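You operate a simulated robot arm through the tools that you are given. There is no shell and no other tool. Be economical: measure what you need, move in short steps, check, and stop when the job is done.

You are at the controls of a simulated two-armed robot. One attempt, no reset.

## Task
Fit the cartridge that the water filter card names, lock the lid, then open the red filter valve.
Fine: new cartridges are on the blue rack; the filter's yellow latch bar locks the lid.

The check looks at the end state, three seconds after you hand in, the way a careful person would. Anything else that was tipped, shoved, dropped, spilled or broken makes it a failure. Lids that push on must go on centred and level and be pressed home; caps that screw on are set level and turned clockwise until they are tight.

## Robot
Two 7-joint arms with two-finger parallel grippers on one trunk, on a base that drives. Base frame: it is fixed to the floor where the robot stands at the start and does not move with it; the origin is under the middle of the robot, x ahead of it, y to its left, z up. Lengths are in m, angles in rad, forces in N, time in s.
The left shoulder is at the start at [0.06, 0.143, 0.836], the right one opposite. Each reaches about 0.887 m from its shoulder. Places, roughly: water filter [0.8, 1.9, 0.9]; water filter lid [0.9, 1.9, 1.1]; yellow latch bar [0.7, 1.8, 1.1]; red filter valve [0.7, 2.1, 1]. Payload 1.57 kg a hand.
Tool frame (each hand has its own): the origin (TCP) lies between the finger pads and is the grasp point; the fingertips stand 0.03 m ahead of it; z points along the fingers, y is the line along which they close. The gripper opens to 0.11 m. The fingers are 0.024 m wide and 0.012 m thick; the gripper's body (0.048 by 0.112 m) begins 0.078 m behind the TCP.
Orientation is that of the tool frame in the base frame, as a unit quaternion [w, x, y, z]. With the fingers straight down and closing along the base's y, the tool's x points along the base's -x, its y along +y and its z along -z.

## Interface
- The arms move only by the tool step_arm. It takes "left_plan", "right_plan" or both (then of equal length, played together; a hand with none holds still); each is a list of rows, each an object of numbers (a shift or turn left out is 0, a gripper value left out holds the last): "dx", "dy", "dz": the shift along the tool's x, y, z in m; "ax", "ay", "az": the turn, a rotation vector about the tool's x, y, z in rad; "gripper": the closure in counts, from 0 (fully open) to 255 (shut). In form: [{"dx": .., "dy": .., "dz": .., "ax": .., "ay": .., "az": .., "gripper": ..}, ...]. A call has 1 to 8 rows; each row shifts and turns the commanded pose from where the row before left it, along the tool's axes as they then stand. A row lasts 0.2 s, in which the tool goes at most 0.05 m and 0.15 rad; a call with a longer step from one row to the next is refused whole, and so is a gripper value outside its range. Where a pose cannot be reached the arm comes as near as it can. A force on the tool above 90 N (or 10 N above the force at the start of the call, whichever is more), or a blocked arm, ends the call early, and 0.2 s more pass. The fingers move at their own pace (about 0.045 m/s each) and stop on an object; they squeeze with about 22 N. The grip force told is the motor's: it shows also when the fingers shut on nothing. Time passes only in rows, and 0.2 s behind the last, so rows that do not move let the fingers close. It gives the time, the measured TCP pose, the force on the tool (base axes), the opening and the grip force at its end, in the units of the frame above (readings bear some noise), and new pictures: "show" is both (left out), scene, wrist or none (wrist: the cameras of the hands that moved).
- Cameras (640 x 400 px; columns grow to the right, rows downward): "scene" is now at [0.0556, -0.025, 1.4614]; the picture's right is [-0.29, -0.96, 0.00], its down [-0.59, 0.18, -0.79] and it looks along [0.76, -0.23, -0.61] (base axes); focal length 291 px, centre (320, 200). "left" rides on the left gripper at [0.07, -0.016, -0.141] in its tool frame; the picture's right is [0.23, 0.97, 0.00], its down [-0.86, 0.20, -0.48] and it looks along [-0.47, 0.11, 0.88] (tool axes); focal length 222 px, centre (320, 200). "right" rides on the right gripper at [0.07, 0.016, -0.141] in its tool frame; the picture's right is [-0.23, 0.97, 0.00], its down [-0.86, -0.20, -0.48] and it looks along [-0.47, -0.11, 0.88] (tool axes); focal length 222 px, centre (320, 200). There is no depth. A picture from a camera that has moved, and an enlarged one, comes with that camera's place and axes in the base frame and with its lens.
- lift_body(by): slides the trunk up (or, below 0, down) by that many m; the arms and the scene camera ride with it, the base frame stays. It gives what a move gives, with no picture.
- drive_base(legs): drives the robot by 1 to 6 legs, each [ahead, left, turn to the left] in m, m and rad, along the robot's own axes; the way and the turn of a leg run together, so that a leg with both is an arc; at most 1.5 m and 3.142 rad a leg. The arms and the cameras ride along, it lands a little off, and it stops where it bumps. It gives what a move gives, and a new picture of the scene camera.
- turn_head(pan, tilt): turns the head with the scene camera to pan (to the left, within 1.501 rad either way) and tilt (down, from -0.506 to 1.204), counted from straight ahead of the robot. It gives what a move gives, and a new picture of the scene camera.
- enlarge(camera, box): a new picture of the part [left, top, right, bottom] of that camera's present view, enlarged. It takes no simulated time.
- finish_job(): hands the job in; it is judged then, once.

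Work in short steps. Places have to be worked out from the pictures, the camera data and where the tool is seen: move nearer, look again, correct. Check each grasp and each placing, and mend what went wrong. You have 120 turns and 260 pictures in all, those below and enlarged ones among them. Open the grippers and draw the arms clear of the work before you hand the job in, unless the task says otherwise; then end with one line.

The tools are called after "Request:" as name(argument=value, ...) on one line, values as JSON. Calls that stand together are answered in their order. step_arm: Moves the arms, as the interface text tells. Its arguments: {"type":"object","properties":{"left_plan":{"type":"array"},"right_plan":{"type":"array"},"show":{"type":"string","enum":["both","scene","wrist","none"]}},"required":[]} The other tools are called the same way: lift_body (by) slides the trunk up or down; drive_base (legs) drives the base; turn_head (pan, tilt) turns the head that bears the scene camera; enlarge (camera, box) takes an enlarged picture of a part of a camera's view; finish_job () hands the job in.

At the start:

```text
t: 0.0
left_position: [0.4456, 0.122, 1.0]
left_tcp_rot: [0.0, -0.001, 1.0, 0.0]
left_contact_force: [0.2, -0.6, 0.0]
left_opening: 0.11
left_gripper_force: 0.0
right_position: [0.4507, -0.2827, 1.0002]
right_tcp_rot: [0.0, 0.001, 1.0, 0.0]
right_contact_force: [0.6, 0.3, 0.4]
right_opening: 0.11
right_gripper_force: 0.1
trunk travel left (down, up): [-0.435, 0.155]
robot x, y, heading: [-0.0019, 0.0012, 0.004]
head pan, tilt: [-0.293, 0.66]
```

scene: 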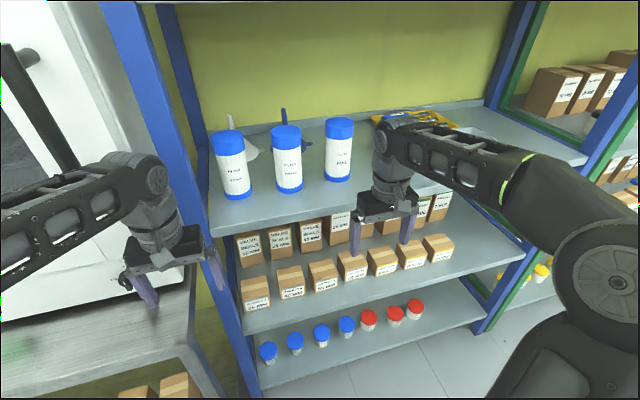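
right: 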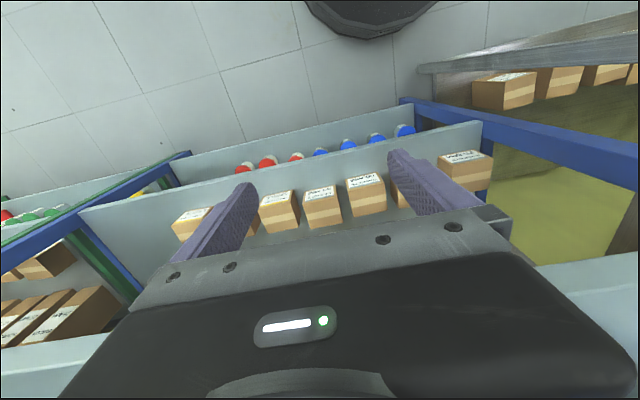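
left: 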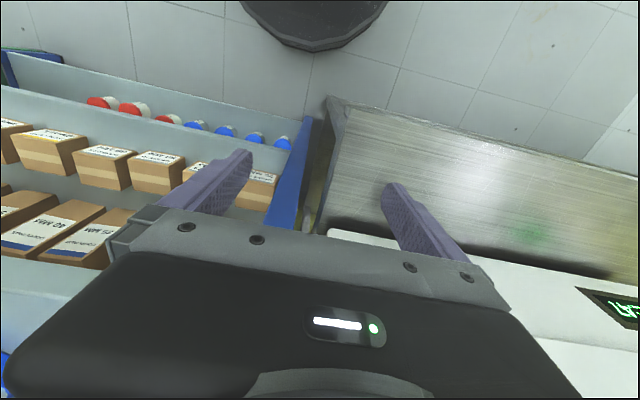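

The rack with three blue-capped cartridges is ahead. I'll enlarge their labels, then turn the head left towards the water filter.

Request:
enlarge(camera="scene", box=[200, 100, 380, 212])

Request:
turn_head(pan=1.2, tilt=0.3)

```text
3.56 times, centred on (290, 156) of scene
camera zoom: at [0.0556, -0.025, 1.4614], right [-0.29, -0.96, 0.0], down [-0.59, 0.18, -0.79], along [0.76, -0.23, -0.61], focal length 1035 px, centre (427, 356)
```

zoom: 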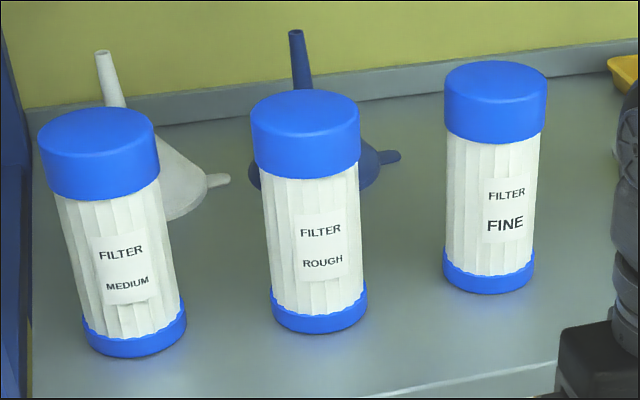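

```text
t: 1.6
left_position: [0.4444, 0.1211, 0.9999]
left_tcp_rot: [-0.001, 0.0, 1.0, -0.001]
left_contact_force: [-0.3, 0.6, 0.5]
left_opening: 0.1099
left_gripper_force: 0.1
right_position: [0.4496, -0.2831, 0.9993]
right_tcp_rot: [0.001, 0.001, 1.0, -0.001]
right_contact_force: [-0.8, 0.2, -1.0]
right_opening: 0.1099
right_gripper_force: 0.1
trunk travel left (down, up): [-0.435, 0.155]
robot x, y, heading: [-0.0019, 0.0008, -0.005]
head pan, tilt: [1.201, 0.3]
camera scene: at [0.0066, 0.087, 1.494], right [0.93, -0.36, 0.0], down [-0.11, -0.28, -0.96], along [0.35, 0.89, -0.3], focal length 291 px, centre (320, 200)
```

scene: 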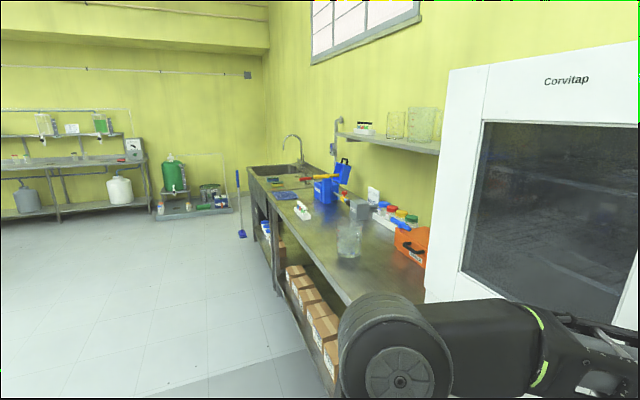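

The filter is the blue housing with an open lid on the bench. I'll enlarge it to read the card.

Request:
enlarge(camera="scene", box=[265, 140, 435, 246])

Request:
enlarge(camera="scene", box=[300, 145, 396, 205])

```text
3.76 times, centred on (350, 193) of scene
camera zoom: at [0.0066, 0.087, 1.494], right [0.93, -0.36, 0.0], down [-0.11, -0.28, -0.96], along [0.35, 0.89, -0.3], focal length 1096 px, centre (207, 226)
```

zoom: 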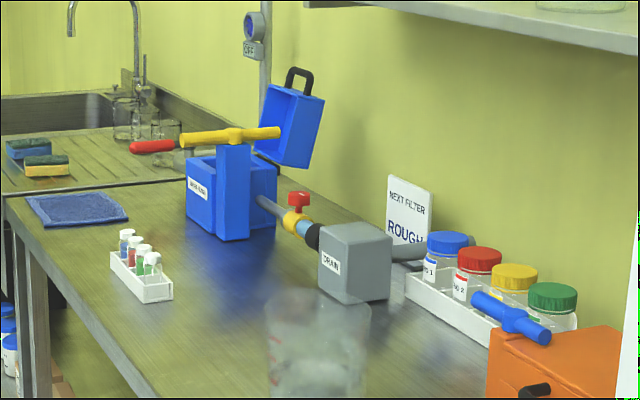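

```text
6.67 times, centred on (348, 175) of scene
camera zoom: at [0.0066, 0.087, 1.494], right [0.93, -0.36, 0.0], down [-0.11, -0.28, -0.96], along [0.35, 0.89, -0.3], focal length 1940 px, centre (133, 367)
```

zoom: 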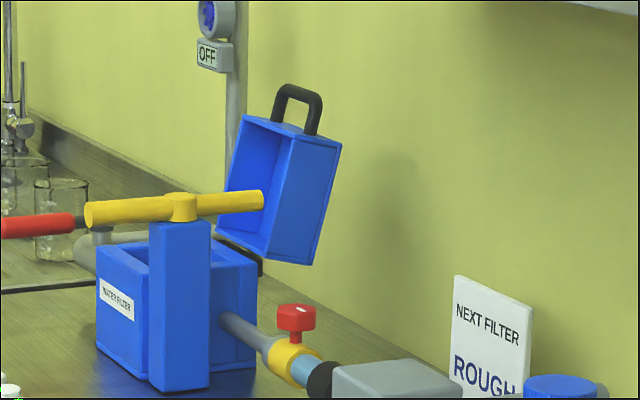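

The card says NEXT FILTER: ROUGH, so the middle cartridge is the one to take. I'll look at the rack again from straight on to measure it.

Request:
turn_head(pan=-0.15, tilt=0.45)

```text
t: 3.1
left_position: [0.4452, 0.1223, 0.9994]
left_tcp_rot: [0.0, 0.0, 1.0, 0.0]
left_contact_force: [0.4, -1.0, -0.2]
left_opening: 0.11
left_gripper_force: 0.0
right_position: [0.4504, -0.2835, 0.9986]
right_tcp_rot: [0.0, 0.0, 1.0, 0.0]
right_contact_force: [-0.4, 1.4, 0.1]
right_opening: 0.1101
right_gripper_force: 0.0
trunk travel left (down, up): [-0.435, 0.155]
robot x, y, heading: [0.0005, 0.0036, -0.003]
head pan, tilt: [-0.15, 0.45]
camera scene: at [0.0637, -0.0137, 1.4801], right [-0.15, -0.99, 0.0], down [-0.43, 0.06, -0.9], along [0.89, -0.13, -0.44], focal length 291 px, centre (320, 200)
```

scene: 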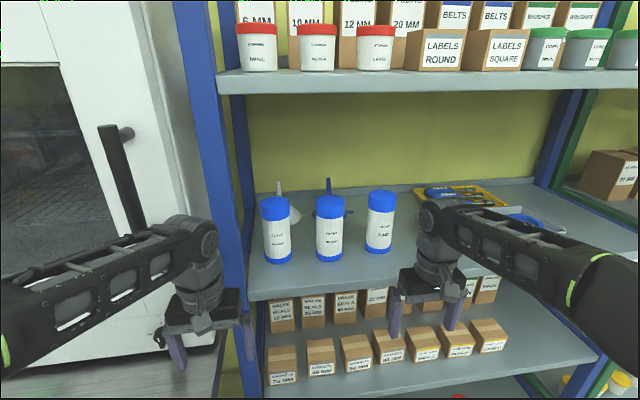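

The upper shelf hangs over the cartridges (underside at about z 1.42, front edge at x about 0.50). I put ROUGH at about (0.64, -0.125), top 1.19, diameter about 0.066, so I'll approach it pitched 45° down with the right hand. First I raise and align the hand in front of the shelf.

Request:
step_arm(right_plan=[{"dz": -0.04, "dy": 0.026}, {"dz": -0.04, "dy": 0.026}, {"dz": -0.04, "dy": 0.026}, {"dz": -0.04, "dy": 0.026}, {"dz": -0.04, "dy": 0.026}, {"dz": -0.04, "dy": 0.027}], show="none")

Request:
step_arm(right_plan=[{"ay": -0.131}, {"ay": -0.131}, {"ay": -0.131}, {"ay": -0.131}, {"ay": -0.131}, {"ay": -0.13}, {}])

```text
t: 4.5
left_position: [0.4447, 0.1219, 0.9998]
left_tcp_rot: [0.0, 0.0, 1.0, -0.001]
left_contact_force: [0.9, 0.3, -0.1]
left_opening: 0.11
left_gripper_force: 0.1
right_position: [0.4503, -0.2778, 1.0099]
right_tcp_rot: [0.001, 0.0, 1.0, 0.001]
right_contact_force: [-0.7, 0.1, 0.0]
right_opening: 0.11
right_gripper_force: 0.1
right hand out of reach, approached as far as the arm can: row 1, 2, 3, 4, 5, 6
trunk travel left (down, up): [-0.435, 0.155]
robot x, y, heading: [0.0047, 0.001, -0.001]
head pan, tilt: [-0.15, 0.45]
```

```text
t: 6.1
left_position: [0.4449, 0.1212, 0.9998]
left_tcp_rot: [-0.001, 0.0, 1.0, 0.0]
left_contact_force: [0.3, 0.1, 0.2]
left_opening: 0.1098
left_gripper_force: 0.0
right_position: [0.4499, -0.2787, 1.01]
right_tcp_rot: [0.383, 0.0, 0.924, 0.0]
right_contact_force: [0.8, -0.3, -0.7]
right_opening: 0.1101
right_gripper_force: 0.1
trunk travel left (down, up): [-0.435, 0.155]
robot x, y, heading: [0.0017, 0.0017, 0.003]
head pan, tilt: [-0.15, 0.45]
camera scene: at [0.0637, -0.0138, 1.4801], right [-0.15, -0.99, 0.0], down [-0.43, 0.07, -0.9], along [0.89, -0.13, -0.44], focal length 291 px, centre (320, 200)
camera right: at [0.3, -0.2614, 1.0604], right [0.16, 0.97, 0.16], down [0.27, -0.2, 0.94], along [0.95, -0.11, -0.29], focal length 222 px, centre (320, 200)
```

scene: 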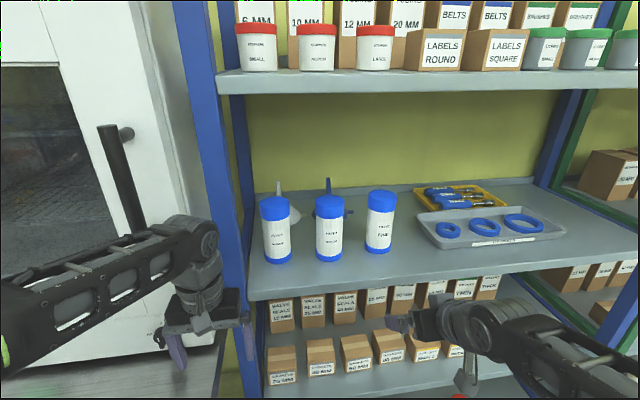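
right: 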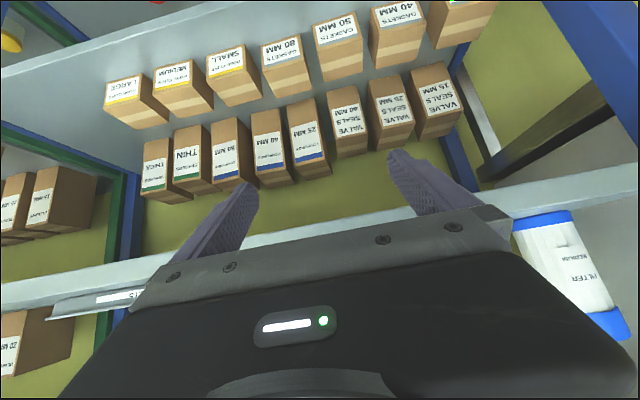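

Vertical reach was the limit, and the hand is now at 45° at (0.45, -0.279, 1.01). I'll raise the trunk, then shift the hand sideways and up in front of the cartridge.

Request:
lift_body(by=0.15)

Request:
step_arm(right_plan=[{"dx": -0.02, "dz": -0.02, "dy": 0.036}, {"dx": -0.02, "dz": -0.02, "dy": 0.036}, {"dx": -0.01, "dz": -0.01, "dy": 0.041}, {"dy": 0.041}, {}])

```text
t: 7.5
left_position: [0.4374, 0.122, 1.1166]
left_tcp_rot: [-0.023, -0.002, 1.0, 0.002]
left_contact_force: [4.7, 3.3, -27.4]
left_opening: 0.1103
left_gripper_force: 0.1
right_position: [0.4499, -0.2782, 1.1427]
right_tcp_rot: [0.382, 0.0, 0.924, -0.001]
right_contact_force: [-0.2, -0.1, 0.4]
right_opening: 0.1099
right_gripper_force: 0.1
trunk travel left (down, up): [-0.566, 0.024]
robot x, y, heading: [0.003, -0.0009, -0.003]
head pan, tilt: [-0.15, 0.45]
stopped: the force on the tool passed its limit (the readings are from after the stop); the commanded pose is now the measured one
```

```text
t: 8.7
left_position: [0.4402, 0.1229, 1.1159]
left_tcp_rot: [-0.02, -0.001, 1.0, 0.001]
left_contact_force: [1.9, -0.1, -44.2]
left_opening: 0.1098
left_gripper_force: 0.1
right_position: [0.4511, -0.1225, 1.2108]
right_tcp_rot: [0.382, -0.001, 0.924, 0.0]
right_contact_force: [0.4, 0.5, 0.0]
right_opening: 0.1099
right_gripper_force: 0.1
trunk travel left (down, up): [-0.566, 0.024]
robot x, y, heading: [-0.0037, -0.0002, -0.0]
head pan, tilt: [-0.15, 0.45]
camera scene: at [0.0673, -0.0124, 1.6107], right [-0.15, -0.99, 0.0], down [-0.43, 0.06, -0.9], along [0.89, -0.14, -0.44], focal length 291 px, centre (320, 200)
camera right: at [0.3016, -0.1063, 1.2614], right [0.16, 0.97, 0.16], down [0.27, -0.2, 0.94], along [0.95, -0.11, -0.29], focal length 222 px, centre (320, 200)
```

scene: 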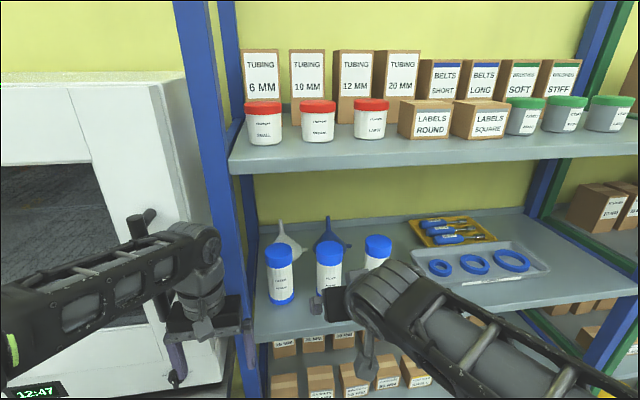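
right: 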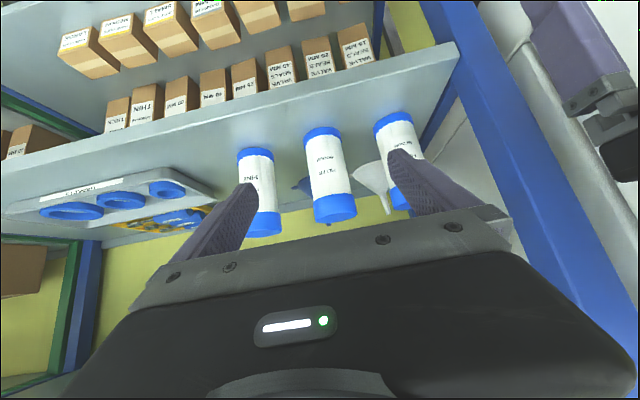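

The left hand caught on something as the trunk rose (44 N pushing it down), probably the white machine's handle. I'll lower it a bit and look before pulling back.

Request:
step_arm(left_plan=[{"dz": 0.015}, {"dz": 0.015}, {}], show="wrist")

Request:
enlarge(camera="scene", box=[80, 180, 270, 398])

```text
t: 9.5
left_position: [0.436, 0.1219, 1.0879]
left_tcp_rot: [-0.018, -0.003, 1.0, 0.001]
left_contact_force: [1.1, 0.5, -0.9]
left_opening: 0.1099
left_gripper_force: 0.0
right_position: [0.4486, -0.1251, 1.2113]
right_tcp_rot: [0.383, 0.0, 0.924, -0.001]
right_contact_force: [0.6, -1.0, 0.2]
right_opening: 0.11
right_gripper_force: 0.2
trunk travel left (down, up): [-0.566, 0.024]
robot x, y, heading: [-0.0004, 0.0004, 0.0]
head pan, tilt: [-0.15, 0.45]
camera left: at [0.3709, 0.1049, 1.233], right [-0.23, 0.97, 0.01], down [0.87, 0.2, 0.45], along [0.43, 0.11, -0.89], focal length 222 px, centre (320, 200)
```

left: 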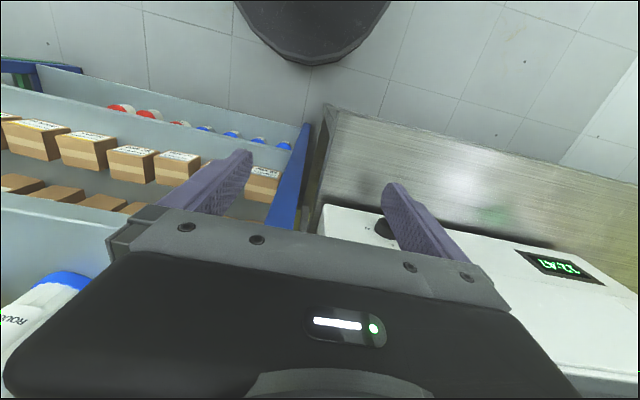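

```text
1.83 times, centred on (175, 289) of scene
camera zoom: at [0.0632, -0.0139, 1.6112], right [-0.15, -0.99, 0.0], down [-0.43, 0.07, -0.9], along [0.89, -0.13, -0.44], focal length 534 px, centre (586, 37)
```

zoom: 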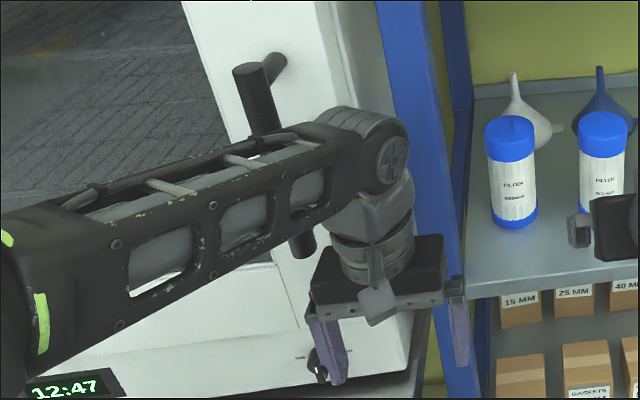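

Contact is gone. I'll pull the left hand straight back away from the machine.

Request:
step_arm(left_plan=[{"dx": 0.03}, {"dx": 0.03}, {"dx": 0.03}, {"dx": 0.03}, {}], show="scene")

```text
t: 10.7
left_position: [0.3154, 0.1209, 1.0933]
left_tcp_rot: [-0.018, -0.002, 1.0, 0.001]
left_contact_force: [-0.2, 0.2, 0.3]
left_opening: 0.1096
left_gripper_force: 0.0
right_position: [0.4484, -0.1244, 1.2127]
right_tcp_rot: [0.383, 0.0, 0.924, -0.001]
right_contact_force: [-0.2, 0.3, 0.5]
right_opening: 0.1098
right_gripper_force: 0.0
trunk travel left (down, up): [-0.566, 0.024]
robot x, y, heading: [-0.0009, -0.0037, -0.001]
head pan, tilt: [-0.15, 0.45]
camera scene: at [0.0639, -0.0139, 1.611], right [-0.15, -0.99, 0.0], down [-0.43, 0.07, -0.9], along [0.89, -0.13, -0.44], focal length 291 px, centre (320, 200)
```

scene: 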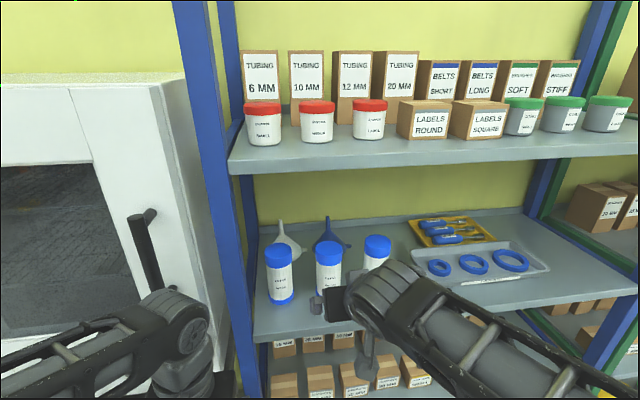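

ROUGH triangulates consistently to about (0.645, -0.121), cap centre at z 1.17. I'll advance the open right hand most of the way and check.

Request:
step_arm(right_plan=[{"dx": -0.0218, "dz": 0.0336, "dy": 0.001}, {"dx": -0.0218, "dz": 0.0336, "dy": 0.001}, {"dx": -0.0218, "dz": 0.0336, "dy": 0.001}, {"dx": -0.0218, "dz": 0.0336}, {}])

```text
t: 11.9
left_position: [0.3152, 0.1212, 1.0926]
left_tcp_rot: [-0.018, -0.002, 1.0, 0.001]
left_contact_force: [-0.9, -0.1, 0.4]
left_opening: 0.1102
left_gripper_force: 0.1
right_position: [0.6068, -0.1229, 1.1778]
right_tcp_rot: [0.383, 0.0, 0.924, -0.001]
right_contact_force: [-0.2, -0.3, 0.3]
right_opening: 0.1101
right_gripper_force: 0.0
trunk travel left (down, up): [-0.566, 0.024]
robot x, y, heading: [0.0011, -0.0015, -0.003]
head pan, tilt: [-0.15, 0.45]
camera scene: at [0.0627, -0.0139, 1.6111], right [-0.15, -0.99, 0.0], down [-0.43, 0.07, -0.9], along [0.89, -0.13, -0.43], focal length 291 px, centre (320, 200)
camera right: at [0.4567, -0.1061, 1.2278], right [0.16, 0.97, 0.16], down [0.27, -0.2, 0.94], along [0.95, -0.11, -0.29], focal length 222 px, centre (320, 200)
```

scene: 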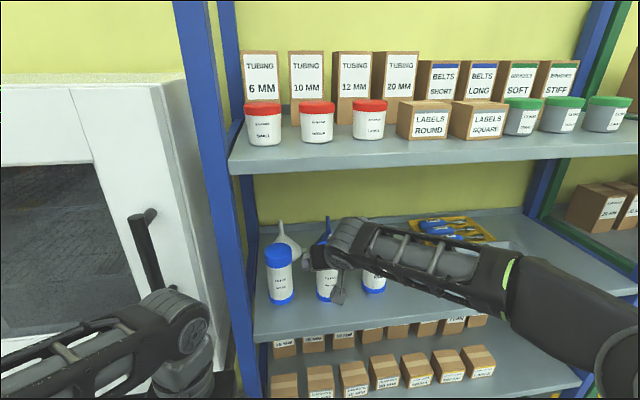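
right: 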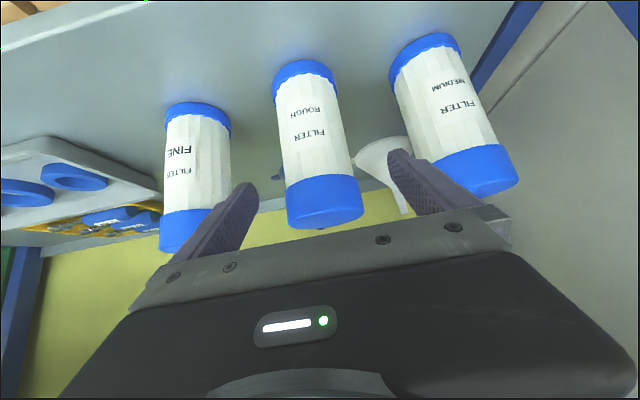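

ROUGH sits centred between the fingers and the neighbours are clear. I'll advance the last 37 mm and close.

Request:
step_arm(right_plan=[{"dx": -0.011, "dz": 0.0145}, {"dx": -0.011, "dz": 0.0145}, {"gripper": 255}, {"gripper": 255}, {"gripper": 255}, {"gripper": 255}, {"gripper": 255}])

```text
t: 13.5
left_position: [0.3154, 0.1221, 1.0929]
left_tcp_rot: [-0.019, -0.003, 1.0, 0.001]
left_contact_force: [-0.3, -0.1, -0.6]
left_opening: 0.1099
left_gripper_force: 0.0
right_position: [0.642, -0.1231, 1.1734]
right_tcp_rot: [0.383, 0.0, 0.924, 0.0]
right_contact_force: [1.0, -0.4, -0.3]
right_opening: 0.0671
right_gripper_force: 22.1
trunk travel left (down, up): [-0.566, 0.024]
robot x, y, heading: [-0.0023, 0.0014, -0.003]
head pan, tilt: [-0.15, 0.45]
camera scene: at [0.0635, -0.0139, 1.611], right [-0.15, -0.99, 0.0], down [-0.43, 0.07, -0.9], along [0.89, -0.13, -0.44], focal length 291 px, centre (320, 200)
camera right: at [0.4922, -0.1063, 1.2238], right [0.16, 0.97, 0.16], down [0.27, -0.2, 0.94], along [0.95, -0.11, -0.29], focal length 222 px, centre (320, 200)
```

scene: 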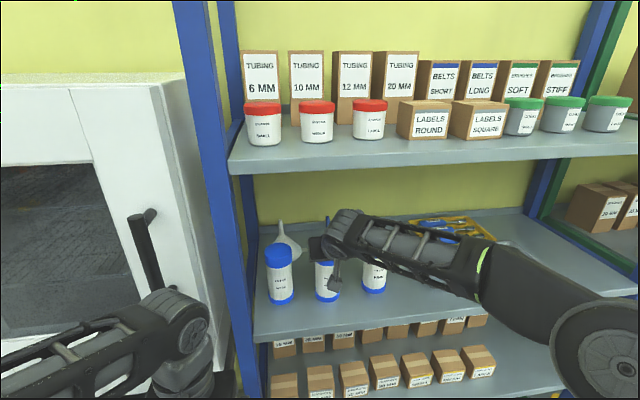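
right: 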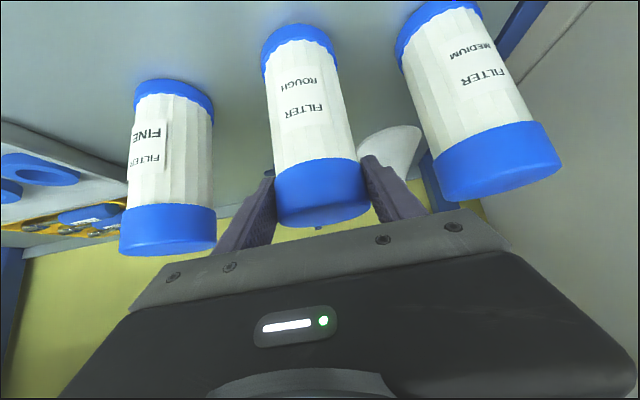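

Gripped at 0.067 m. I'll lift 30 mm and draw back out of the rack.

Request:
step_arm(right_plan=[{"dx": -0.0105, "dz": -0.0105}, {"dx": -0.0105, "dz": -0.0105}, {"dx": 0.028, "dz": -0.028}, {"dx": 0.028, "dz": -0.028}, {"dx": 0.028, "dz": -0.028}, {"dx": 0.028, "dz": -0.028}, {"dx": 0.028, "dz": -0.028}, {}])

```text
t: 15.3
left_position: [0.3159, 0.1217, 1.0929]
left_tcp_rot: [-0.019, -0.003, 1.0, 0.001]
left_contact_force: [0.8, 0.1, 0.2]
left_opening: 0.11
left_gripper_force: 0.1
right_position: [0.4466, -0.125, 1.2003]
right_tcp_rot: [0.382, 0.0, 0.924, -0.001]
right_contact_force: [1.3, -0.4, -2.2]
right_opening: 0.067
right_gripper_force: 22.6
trunk travel left (down, up): [-0.566, 0.024]
robot x, y, heading: [0.0003, 0.0012, 0.004]
head pan, tilt: [-0.15, 0.45]
camera scene: at [0.0646, -0.0138, 1.611], right [-0.15, -0.99, 0.0], down [-0.43, 0.07, -0.9], along [0.89, -0.13, -0.44], focal length 291 px, centre (320, 200)
camera right: at [0.2966, -0.1084, 1.2509], right [0.16, 0.97, 0.16], down [0.27, -0.2, 0.94], along [0.95, -0.11, -0.29], focal length 222 px, centre (320, 200)
```

scene: 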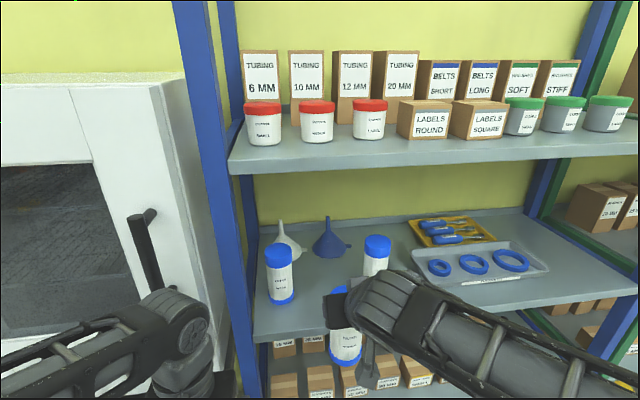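
right: 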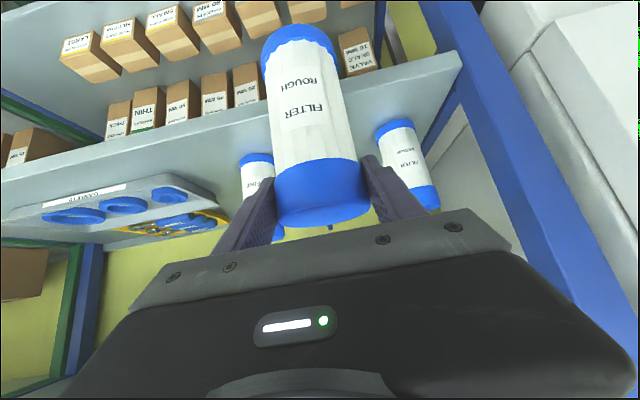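

Clear of the rack with the cartridge held. I'll back off, then drive left toward the filter and look.

Request:
drive_base(legs=[[-0.35, 0, 0], [0, 1.5, 0]])

Request:
turn_head(pan=0.2, tilt=0.45)

```text
t: 17.3
left_position: [0.0362, 0.1207, 1.0941]
left_tcp_rot: [-0.019, -0.003, 1.0, 0.001]
left_contact_force: [1.8, 0.6, -0.4]
left_opening: 0.1101
left_gripper_force: 0.1
right_position: [0.1674, -0.124, 1.2001]
right_tcp_rot: [0.381, -0.002, 0.924, 0.002]
right_contact_force: [1.1, -0.4, -2.7]
right_opening: 0.0666
right_gripper_force: 22.2
trunk travel left (down, up): [-0.566, 0.024]
robot x, y, heading: [-0.2842, -0.0057, 0.004]
head pan, tilt: [-0.15, 0.45]
stopped in leg 1: the robot was blocked; the commanded pose is now the measured one
camera scene: at [-0.2142, -0.0143, 1.6108], right [-0.15, -0.99, 0.0], down [-0.43, 0.06, -0.9], along [0.89, -0.13, -0.44], focal length 291 px, centre (320, 200)
```

scene: 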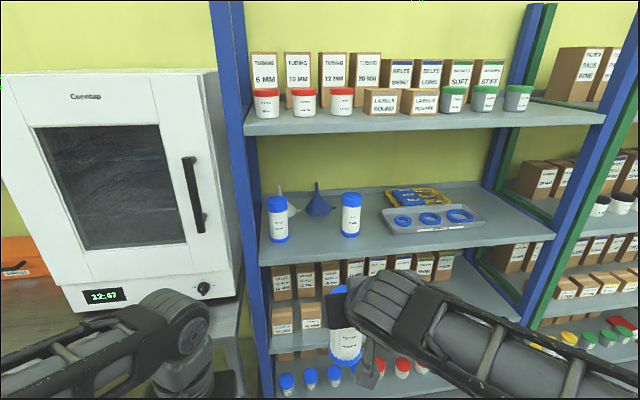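

```text
t: 18.1
left_position: [0.0337, 0.1215, 1.0936]
left_tcp_rot: [-0.018, -0.004, 1.0, 0.001]
left_contact_force: [0.4, -0.5, -1.1]
left_opening: 0.1099
left_gripper_force: 0.1
right_position: [0.165, -0.1234, 1.2013]
right_tcp_rot: [0.384, -0.002, 0.923, 0.0]
right_contact_force: [1.3, 0.5, -1.4]
right_opening: 0.0671
right_gripper_force: 22.1
trunk travel left (down, up): [-0.566, 0.024]
robot x, y, heading: [-0.2802, -0.0046, 0.004]
head pan, tilt: [0.201, 0.45]
camera scene: at [-0.2184, 0.0177, 1.611], right [0.2, -0.98, 0.0], down [-0.43, -0.09, -0.9], along [0.88, 0.18, -0.44], focal length 291 px, centre (320, 200)
```

scene: 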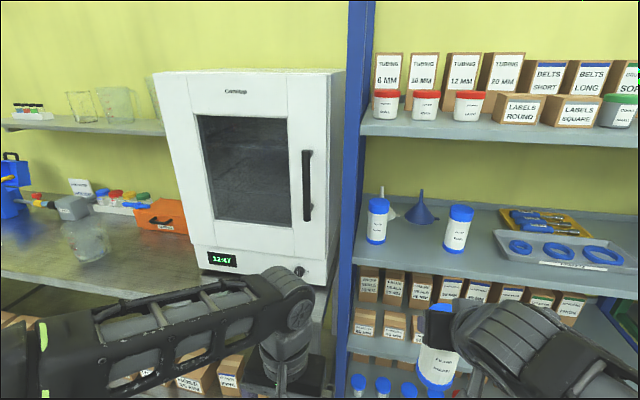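

The robot bumped something behind it at x about -0.28. I'll check the floor to the left before driving sideways.

Request:
turn_head(pan=1.5, tilt=0.7)

```text
t: 19.6
left_position: [0.0325, 0.1227, 1.0937]
left_tcp_rot: [-0.018, -0.002, 1.0, 0.0]
left_contact_force: [0.5, 0.6, 0.0]
left_opening: 0.1103
left_gripper_force: 0.0
right_position: [0.1653, -0.1241, 1.2014]
right_tcp_rot: [0.384, -0.002, 0.923, 0.001]
right_contact_force: [0.4, -0.8, -1.3]
right_opening: 0.067
right_gripper_force: 22.3
trunk travel left (down, up): [-0.566, 0.024]
robot x, y, heading: [-0.2812, -0.004, 0.003]
head pan, tilt: [1.499, 0.7]
camera scene: at [-0.3031, 0.0839, 1.5889], right [1.0, -0.07, 0.0], down [-0.04, -0.64, -0.77], along [0.05, 0.76, -0.64], focal length 291 px, centre (320, 200)
```

scene: 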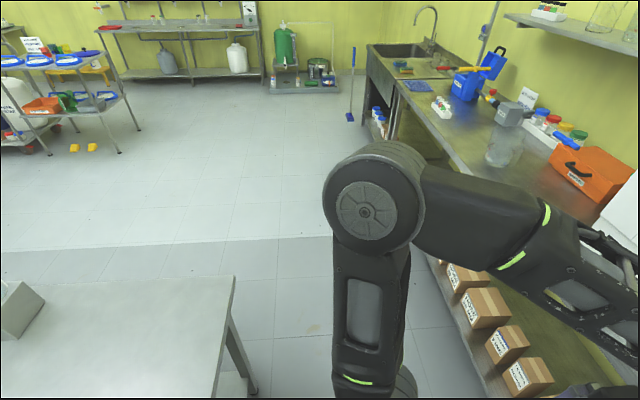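

The lane to the left is clear, with a table behind and the bench front edge at about x 0.3. I'll drive left at the current stand-off.

Request:
drive_base(legs=[[0.06, 0, 0], [0, 1.5, 0]])

Request:
turn_head(pan=0.4, tilt=0.6)

```text
t: 27.8
left_position: [0.08, 1.6621, 1.0934]
left_tcp_rot: [-0.018, -0.009, 1.0, 0.001]
left_contact_force: [0.1, -0.4, 0.3]
left_opening: 0.1097
left_gripper_force: 0.0
right_position: [0.2119, 1.4176, 1.2021]
right_tcp_rot: [0.383, -0.006, 0.924, 0.001]
right_contact_force: [0.2, -0.1, -1.5]
right_opening: 0.0669
right_gripper_force: 22.0
trunk travel left (down, up): [-0.566, 0.024]
robot x, y, heading: [-0.2321, 1.5391, 0.013]
head pan, tilt: [1.499, 0.7]
camera scene: at [-0.2565, 1.6213, 1.5888], right [1.0, -0.06, 0.0], down [-0.04, -0.64, -0.76], along [0.05, 0.76, -0.64], focal length 291 px, centre (320, 200)
```

scene: 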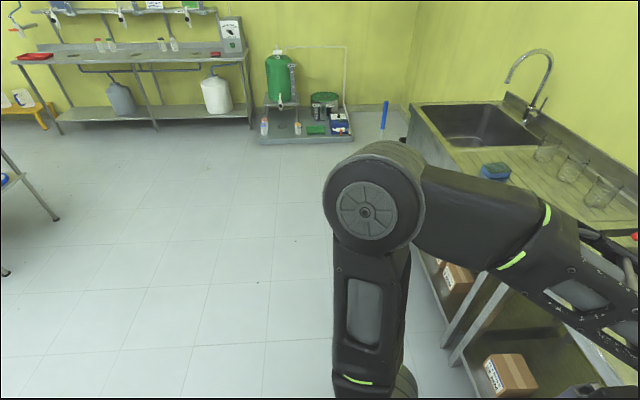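

```text
t: 29.1
left_position: [0.0792, 1.6612, 1.0949]
left_tcp_rot: [-0.019, -0.008, 1.0, 0.0]
left_contact_force: [0.5, 0.7, 0.5]
left_opening: 0.1104
left_gripper_force: 0.1
right_position: [0.2135, 1.4174, 1.2011]
right_tcp_rot: [0.383, -0.005, 0.924, 0.002]
right_contact_force: [-0.3, 1.0, -1.0]
right_opening: 0.067
right_gripper_force: 22.3
trunk travel left (down, up): [-0.566, 0.024]
robot x, y, heading: [-0.2349, 1.5335, 0.005]
head pan, tilt: [0.4, 0.6]
camera scene: at [-0.1805, 1.5717, 1.5975], right [0.4, -0.92, 0.0], down [-0.52, -0.23, -0.82], along [0.76, 0.33, -0.57], focal length 291 px, centre (320, 200)
```

scene: 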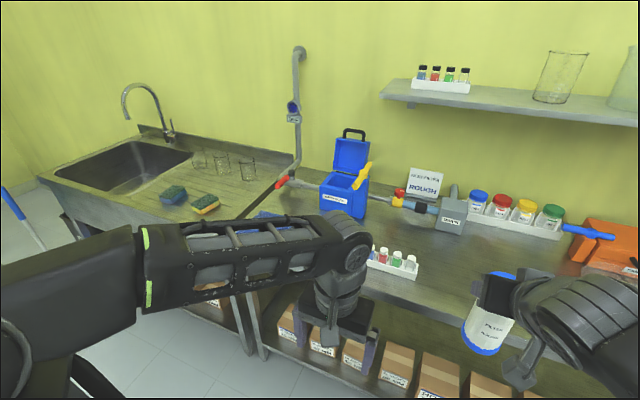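

Now I can see the filter close up. I'll enlarge it.

Request:
enlarge(camera="scene", box=[260, 110, 480, 248])

Request:
enlarge(camera="scene", box=[265, 120, 393, 230])

```text
2.90 times, centred on (370, 179) of scene
camera zoom: at [-0.1805, 1.5717, 1.5975], right [0.4, -0.92, 0.0], down [-0.52, -0.23, -0.82], along [0.76, 0.33, -0.57], focal length 844 px, centre (175, 261)
```

zoom: 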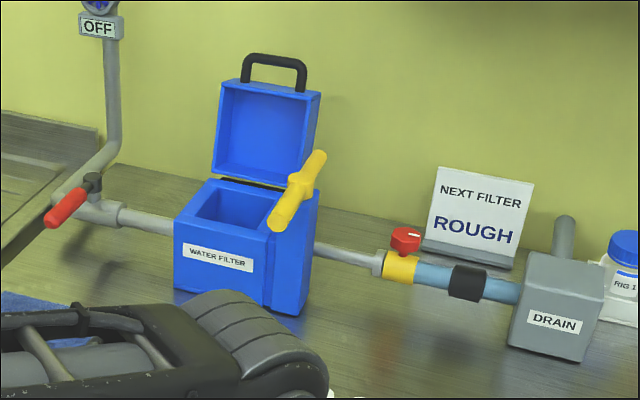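

```text
3.64 times, centred on (329, 175) of scene
camera zoom: at [-0.1805, 1.5717, 1.5975], right [0.4, -0.92, 0.0], down [-0.52, -0.23, -0.82], along [0.76, 0.33, -0.57], focal length 1058 px, centre (287, 291)
```

zoom: 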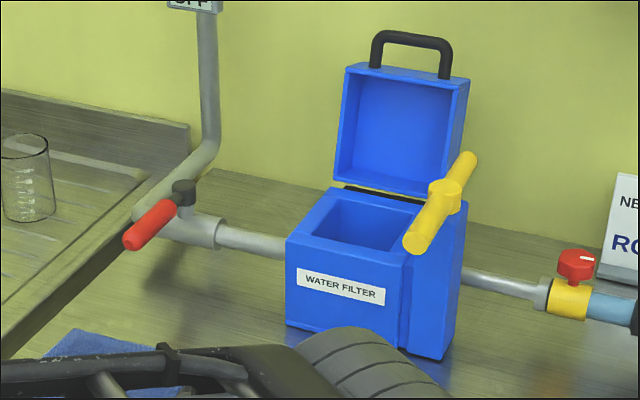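

Card confirmed: ROUGH. By triangulation:
- **Filter opening:** centre about (0.762, 1.884), rim z about 1.01.
- **Latch pivot:** about (0.729, 1.792, 1.09).
- **Bench:** top about 0.895.
- **Valve:** the red lever on the left pipe.

I'll drive left to y of about 2.0, then forward.

Request:
drive_base(legs=[[0, 0.45, 0], [0.2, 0, 0]])

Request:
turn_head(pan=-0.2, tilt=0.6)

```text
t: 33.0
left_position: [0.273, 2.1209, 1.0931]
left_tcp_rot: [-0.019, -0.009, 1.0, 0.001]
left_contact_force: [0.4, 0.1, 0.6]
left_opening: 0.1102
left_gripper_force: 0.0
right_position: [0.4083, 1.8776, 1.2017]
right_tcp_rot: [0.383, -0.007, 0.924, 0.003]
right_contact_force: [0.7, 0.1, -1.5]
right_opening: 0.0668
right_gripper_force: 22.0
trunk travel left (down, up): [-0.566, 0.024]
robot x, y, heading: [-0.0399, 1.9964, 0.016]
head pan, tilt: [0.4, 0.6]
camera scene: at [0.0147, 2.0314, 1.5974], right [0.4, -0.92, 0.0], down [-0.52, -0.23, -0.82], along [0.76, 0.33, -0.57], focal length 291 px, centre (320, 200)
```

scene: 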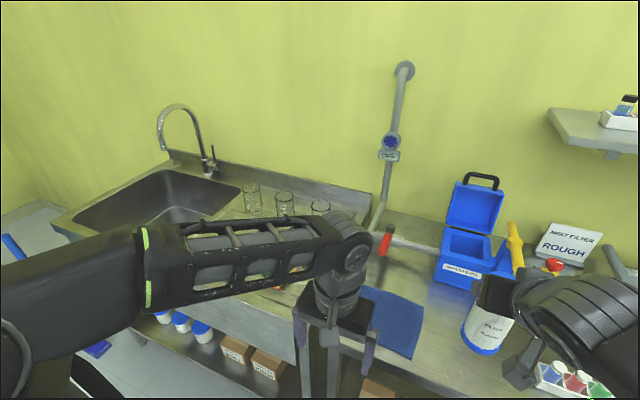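

```text
t: 34.0
left_position: [0.2736, 2.1216, 1.0942]
left_tcp_rot: [-0.018, -0.008, 1.0, 0.001]
left_contact_force: [0.6, -0.4, -0.2]
left_opening: 0.11
left_gripper_force: 0.1
right_position: [0.407, 1.8781, 1.2027]
right_tcp_rot: [0.384, -0.006, 0.923, 0.002]
right_contact_force: [0.0, 1.0, -1.4]
right_opening: 0.0669
right_gripper_force: 21.9
trunk travel left (down, up): [-0.566, 0.024]
robot x, y, heading: [-0.0405, 1.9983, 0.013]
head pan, tilt: [-0.201, 0.6]
camera scene: at [0.0189, 1.9796, 1.5975], right [-0.19, -0.98, 0.0], down [-0.56, 0.1, -0.83], along [0.81, -0.15, -0.56], focal length 291 px, centre (320, 200)
```

scene: 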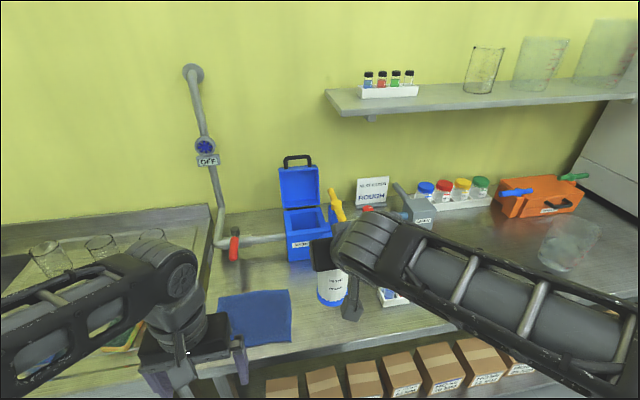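

Request:
enlarge(camera="scene", box=[200, 140, 420, 278])

```text
2.90 times, centred on (310, 209) of scene
camera zoom: at [0.0189, 1.9796, 1.5975], right [-0.19, -0.98, 0.0], down [-0.56, 0.1, -0.83], along [0.81, -0.15, -0.56], focal length 844 px, centre (349, 174)
```

zoom: 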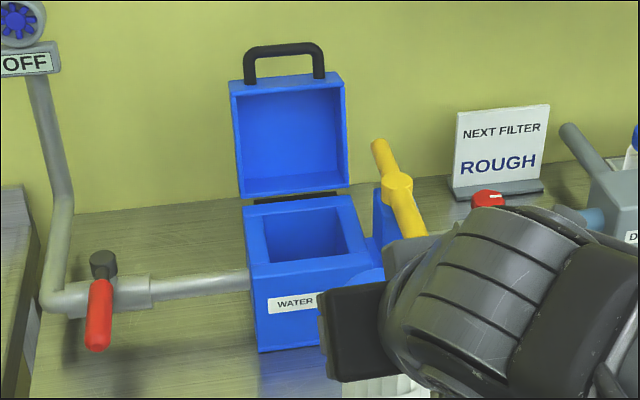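

The opening is about 85 mm square, centred at (0.763, 1.887), against the 67 mm cartridge. I'll move the base 8 cm nearer for comfortable reach.

Request:
drive_base(legs=[[0.08, 0, -0.013]])

```text
t: 35.1
left_position: [0.3551, 2.1171, 1.0951]
left_tcp_rot: [-0.018, -0.002, 1.0, 0.001]
left_contact_force: [0.0, -0.5, -0.4]
left_opening: 0.1101
left_gripper_force: 0.0
right_position: [0.4844, 1.871, 1.2019]
right_tcp_rot: [0.383, 0.0, 0.924, -0.001]
right_contact_force: [1.0, -0.7, -1.5]
right_opening: 0.0671
right_gripper_force: 22.0
trunk travel left (down, up): [-0.566, 0.024]
robot x, y, heading: [0.0388, 2.0004, -0.002]
head pan, tilt: [-0.201, 0.6]
camera scene: at [0.0996, 1.9791, 1.5974], right [-0.2, -0.98, 0.0], down [-0.55, 0.11, -0.82], along [0.81, -0.17, -0.57], focal length 291 px, centre (320, 200)
```

scene: 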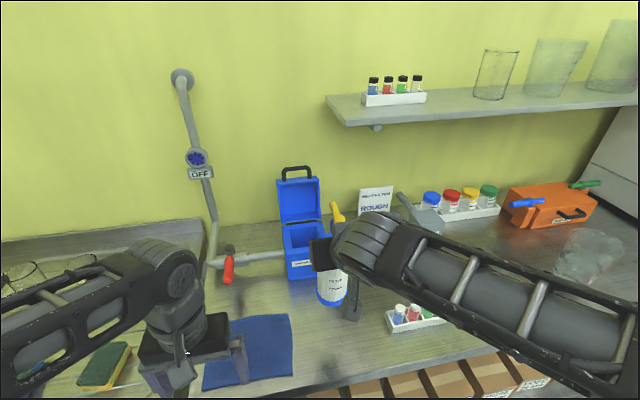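

I'll move the cartridge over the opening, staying above the rim.

Request:
step_arm(right_plan=[{"dx": -0.0254, "dz": 0.0309, "dy": 0.0023}, {"dx": -0.0254, "dz": 0.0309, "dy": 0.0023}, {"dx": -0.0254, "dz": 0.0309, "dy": 0.0023}, {"dx": -0.0254, "dz": 0.0309, "dy": 0.0023}, {"dx": -0.0254, "dz": 0.0309, "dy": 0.0023}, {"dx": -0.0254, "dz": 0.0309, "dy": 0.0023}, {"dx": -0.0254, "dz": 0.0309, "dy": 0.0022}, {}])

Request:
enlarge(camera="scene", box=[240, 140, 400, 300])

```text
t: 36.9
left_position: [0.3529, 2.1174, 1.0944]
left_tcp_rot: [-0.018, -0.002, 1.0, 0.0]
left_contact_force: [-0.8, -0.4, -0.4]
left_opening: 0.11
left_gripper_force: 0.1
right_position: [0.7612, 1.8866, 1.1742]
right_tcp_rot: [0.384, 0.0, 0.923, 0.0]
right_contact_force: [-1.1, 0.4, -1.2]
right_opening: 0.067
right_gripper_force: 22.4
trunk travel left (down, up): [-0.566, 0.024]
robot x, y, heading: [0.0394, 1.9972, 0.001]
head pan, tilt: [-0.201, 0.6]
camera scene: at [0.0969, 1.9789, 1.5975], right [-0.2, -0.98, 0.0], down [-0.55, 0.11, -0.83], along [0.81, -0.17, -0.56], focal length 291 px, centre (320, 200)
camera right: at [0.612, 1.9036, 1.2243], right [0.16, 0.97, 0.16], down [0.26, -0.2, 0.94], along [0.95, -0.11, -0.29], focal length 222 px, centre (320, 200)
```

scene: 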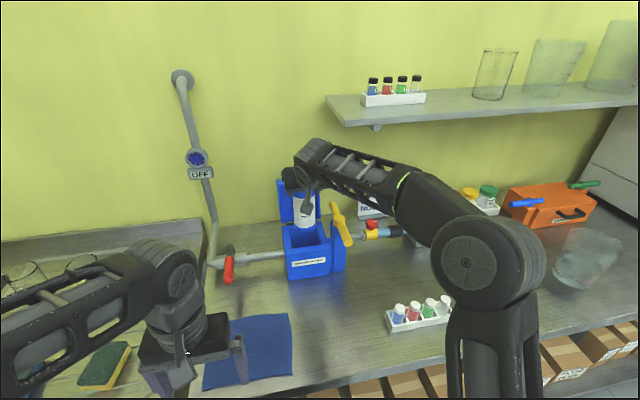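
right: 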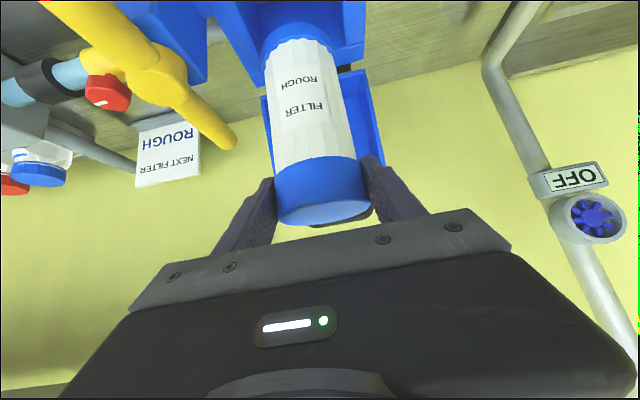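

```text
2.50 times, centred on (320, 220) of scene
camera zoom: at [0.0969, 1.9789, 1.5975], right [-0.2, -0.98, 0.0], down [-0.55, 0.11, -0.83], along [0.81, -0.17, -0.56], focal length 728 px, centre (320, 150)
```

zoom: 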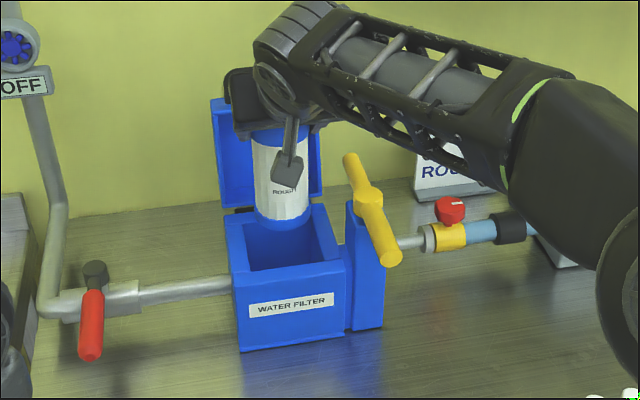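

The cartridge bottom measures about (0.761, 1.883), over the opening centre at about (0.758, 1.884). I'll lower 6 cm into it and check.

Request:
step_arm(right_plan=[{"dx": 0.0115, "dz": 0.0105}, {"dx": 0.0106, "dz": 0.0106}, {"dx": 0.0106, "dz": 0.0106}, {"dx": 0.0106, "dz": 0.0106}, {}])

Request:
enlarge(camera="scene", box=[240, 160, 400, 300])

```text
t: 38.1
left_position: [0.3525, 2.1176, 1.094]
left_tcp_rot: [-0.017, -0.001, 1.0, 0.001]
left_contact_force: [0.2, 0.7, -0.2]
left_opening: 0.1101
left_gripper_force: 0.1
right_position: [0.7604, 1.8895, 1.1175]
right_tcp_rot: [0.384, 0.0, 0.923, 0.0]
right_contact_force: [-2.8, 2.4, 16.5]
right_opening: 0.0665
right_gripper_force: 21.8
trunk travel left (down, up): [-0.566, 0.024]
robot x, y, heading: [0.0379, 1.9976, 0.005]
head pan, tilt: [-0.201, 0.6]
camera scene: at [0.0951, 1.9799, 1.5976], right [-0.2, -0.98, 0.0], down [-0.55, 0.11, -0.83], along [0.81, -0.17, -0.56], focal length 291 px, centre (320, 200)
camera right: at [0.6098, 1.9059, 1.1663], right [0.16, 0.97, 0.16], down [0.26, -0.2, 0.94], along [0.95, -0.11, -0.29], focal length 222 px, centre (320, 200)
```

scene: 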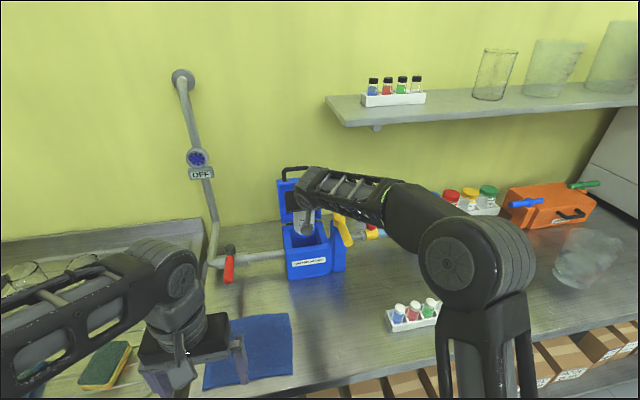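
right: 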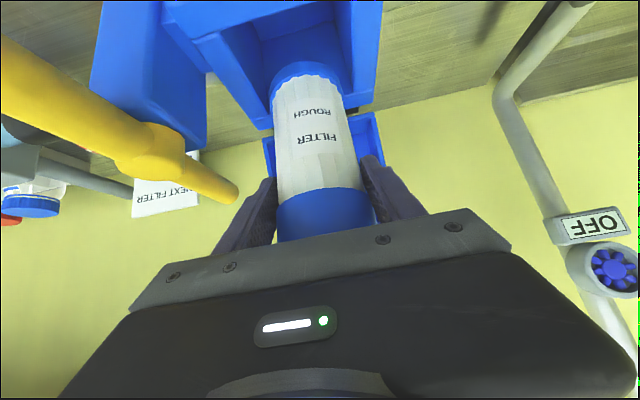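

```text
2.86 times, centred on (320, 230) of scene
camera zoom: at [0.0951, 1.9799, 1.5976], right [-0.2, -0.98, 0.0], down [-0.55, 0.11, -0.83], along [0.81, -0.17, -0.56], focal length 832 px, centre (320, 114)
```

zoom: 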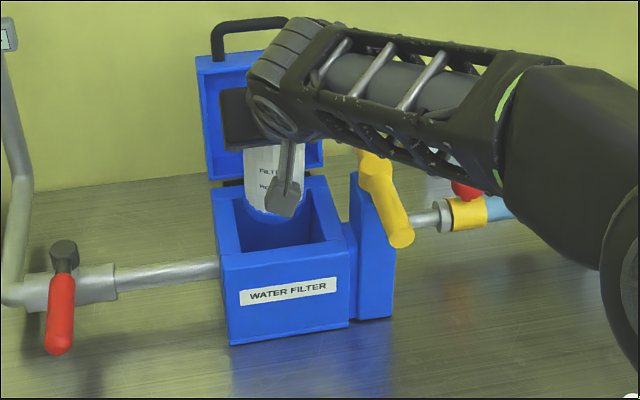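

It met 16 N: the cartridge is touching the back rim, with spare room at the front. I'll lift 25 mm, shift 10 mm toward the robot and look from the wrist.

Request:
step_arm(right_plan=[{"dx": -0.0177, "dz": -0.0177}, {"dx": 0.007, "dz": -0.007}, {}, {}], show="wrist")

Request:
enlarge(camera="scene", box=[260, 180, 360, 280])

Request:
enlarge(camera="right", box=[200, 0, 440, 250])

```text
t: 39.1
left_position: [0.3525, 2.1172, 1.0934]
left_tcp_rot: [-0.018, 0.0, 1.0, 0.001]
left_contact_force: [0.1, 0.0, -0.4]
left_opening: 0.11
left_gripper_force: 0.1
right_position: [0.7538, 1.8886, 1.1394]
right_tcp_rot: [0.383, 0.001, 0.924, -0.001]
right_contact_force: [-0.7, 0.8, -2.4]
right_opening: 0.0664
right_gripper_force: 21.5
trunk travel left (down, up): [-0.566, 0.024]
robot x, y, heading: [0.0369, 1.9959, 0.001]
head pan, tilt: [-0.201, 0.6]
camera right: at [0.603, 1.9045, 1.1896], right [0.16, 0.97, 0.16], down [0.27, -0.2, 0.94], along [0.95, -0.11, -0.29], focal length 222 px, centre (320, 200)
```

right: 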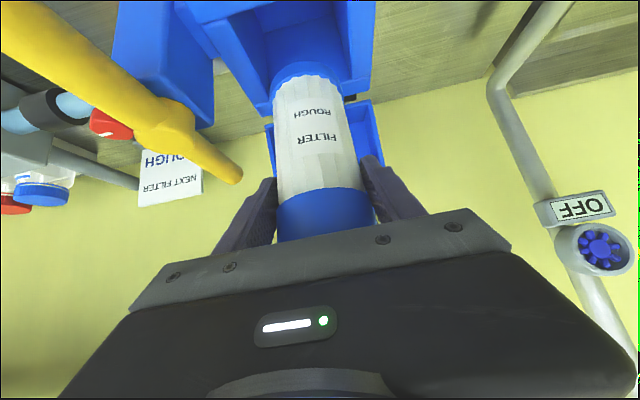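

```text
4.00 times, centred on (310, 230) of scene
camera zoom: at [0.0977, 1.9792, 1.5975], right [-0.2, -0.98, 0.0], down [-0.55, 0.11, -0.82], along [0.81, -0.17, -0.57], focal length 1164 px, centre (360, 80)
```

zoom: 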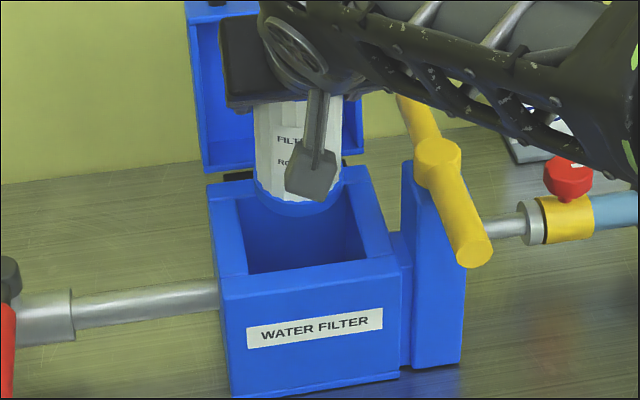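

```text
1.60 times, centred on (320, 125) of right
camera zoom: at [0.603, 1.9045, 1.1896], right [0.16, 0.97, 0.16], down [0.27, -0.2, 0.94], along [0.95, -0.11, -0.29], focal length 355 px, centre (320, 320)
```

zoom: 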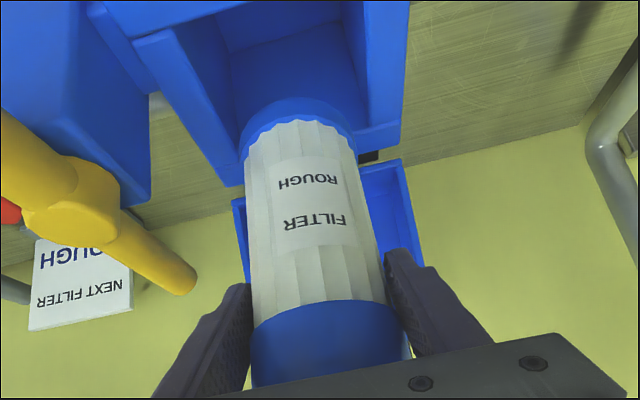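

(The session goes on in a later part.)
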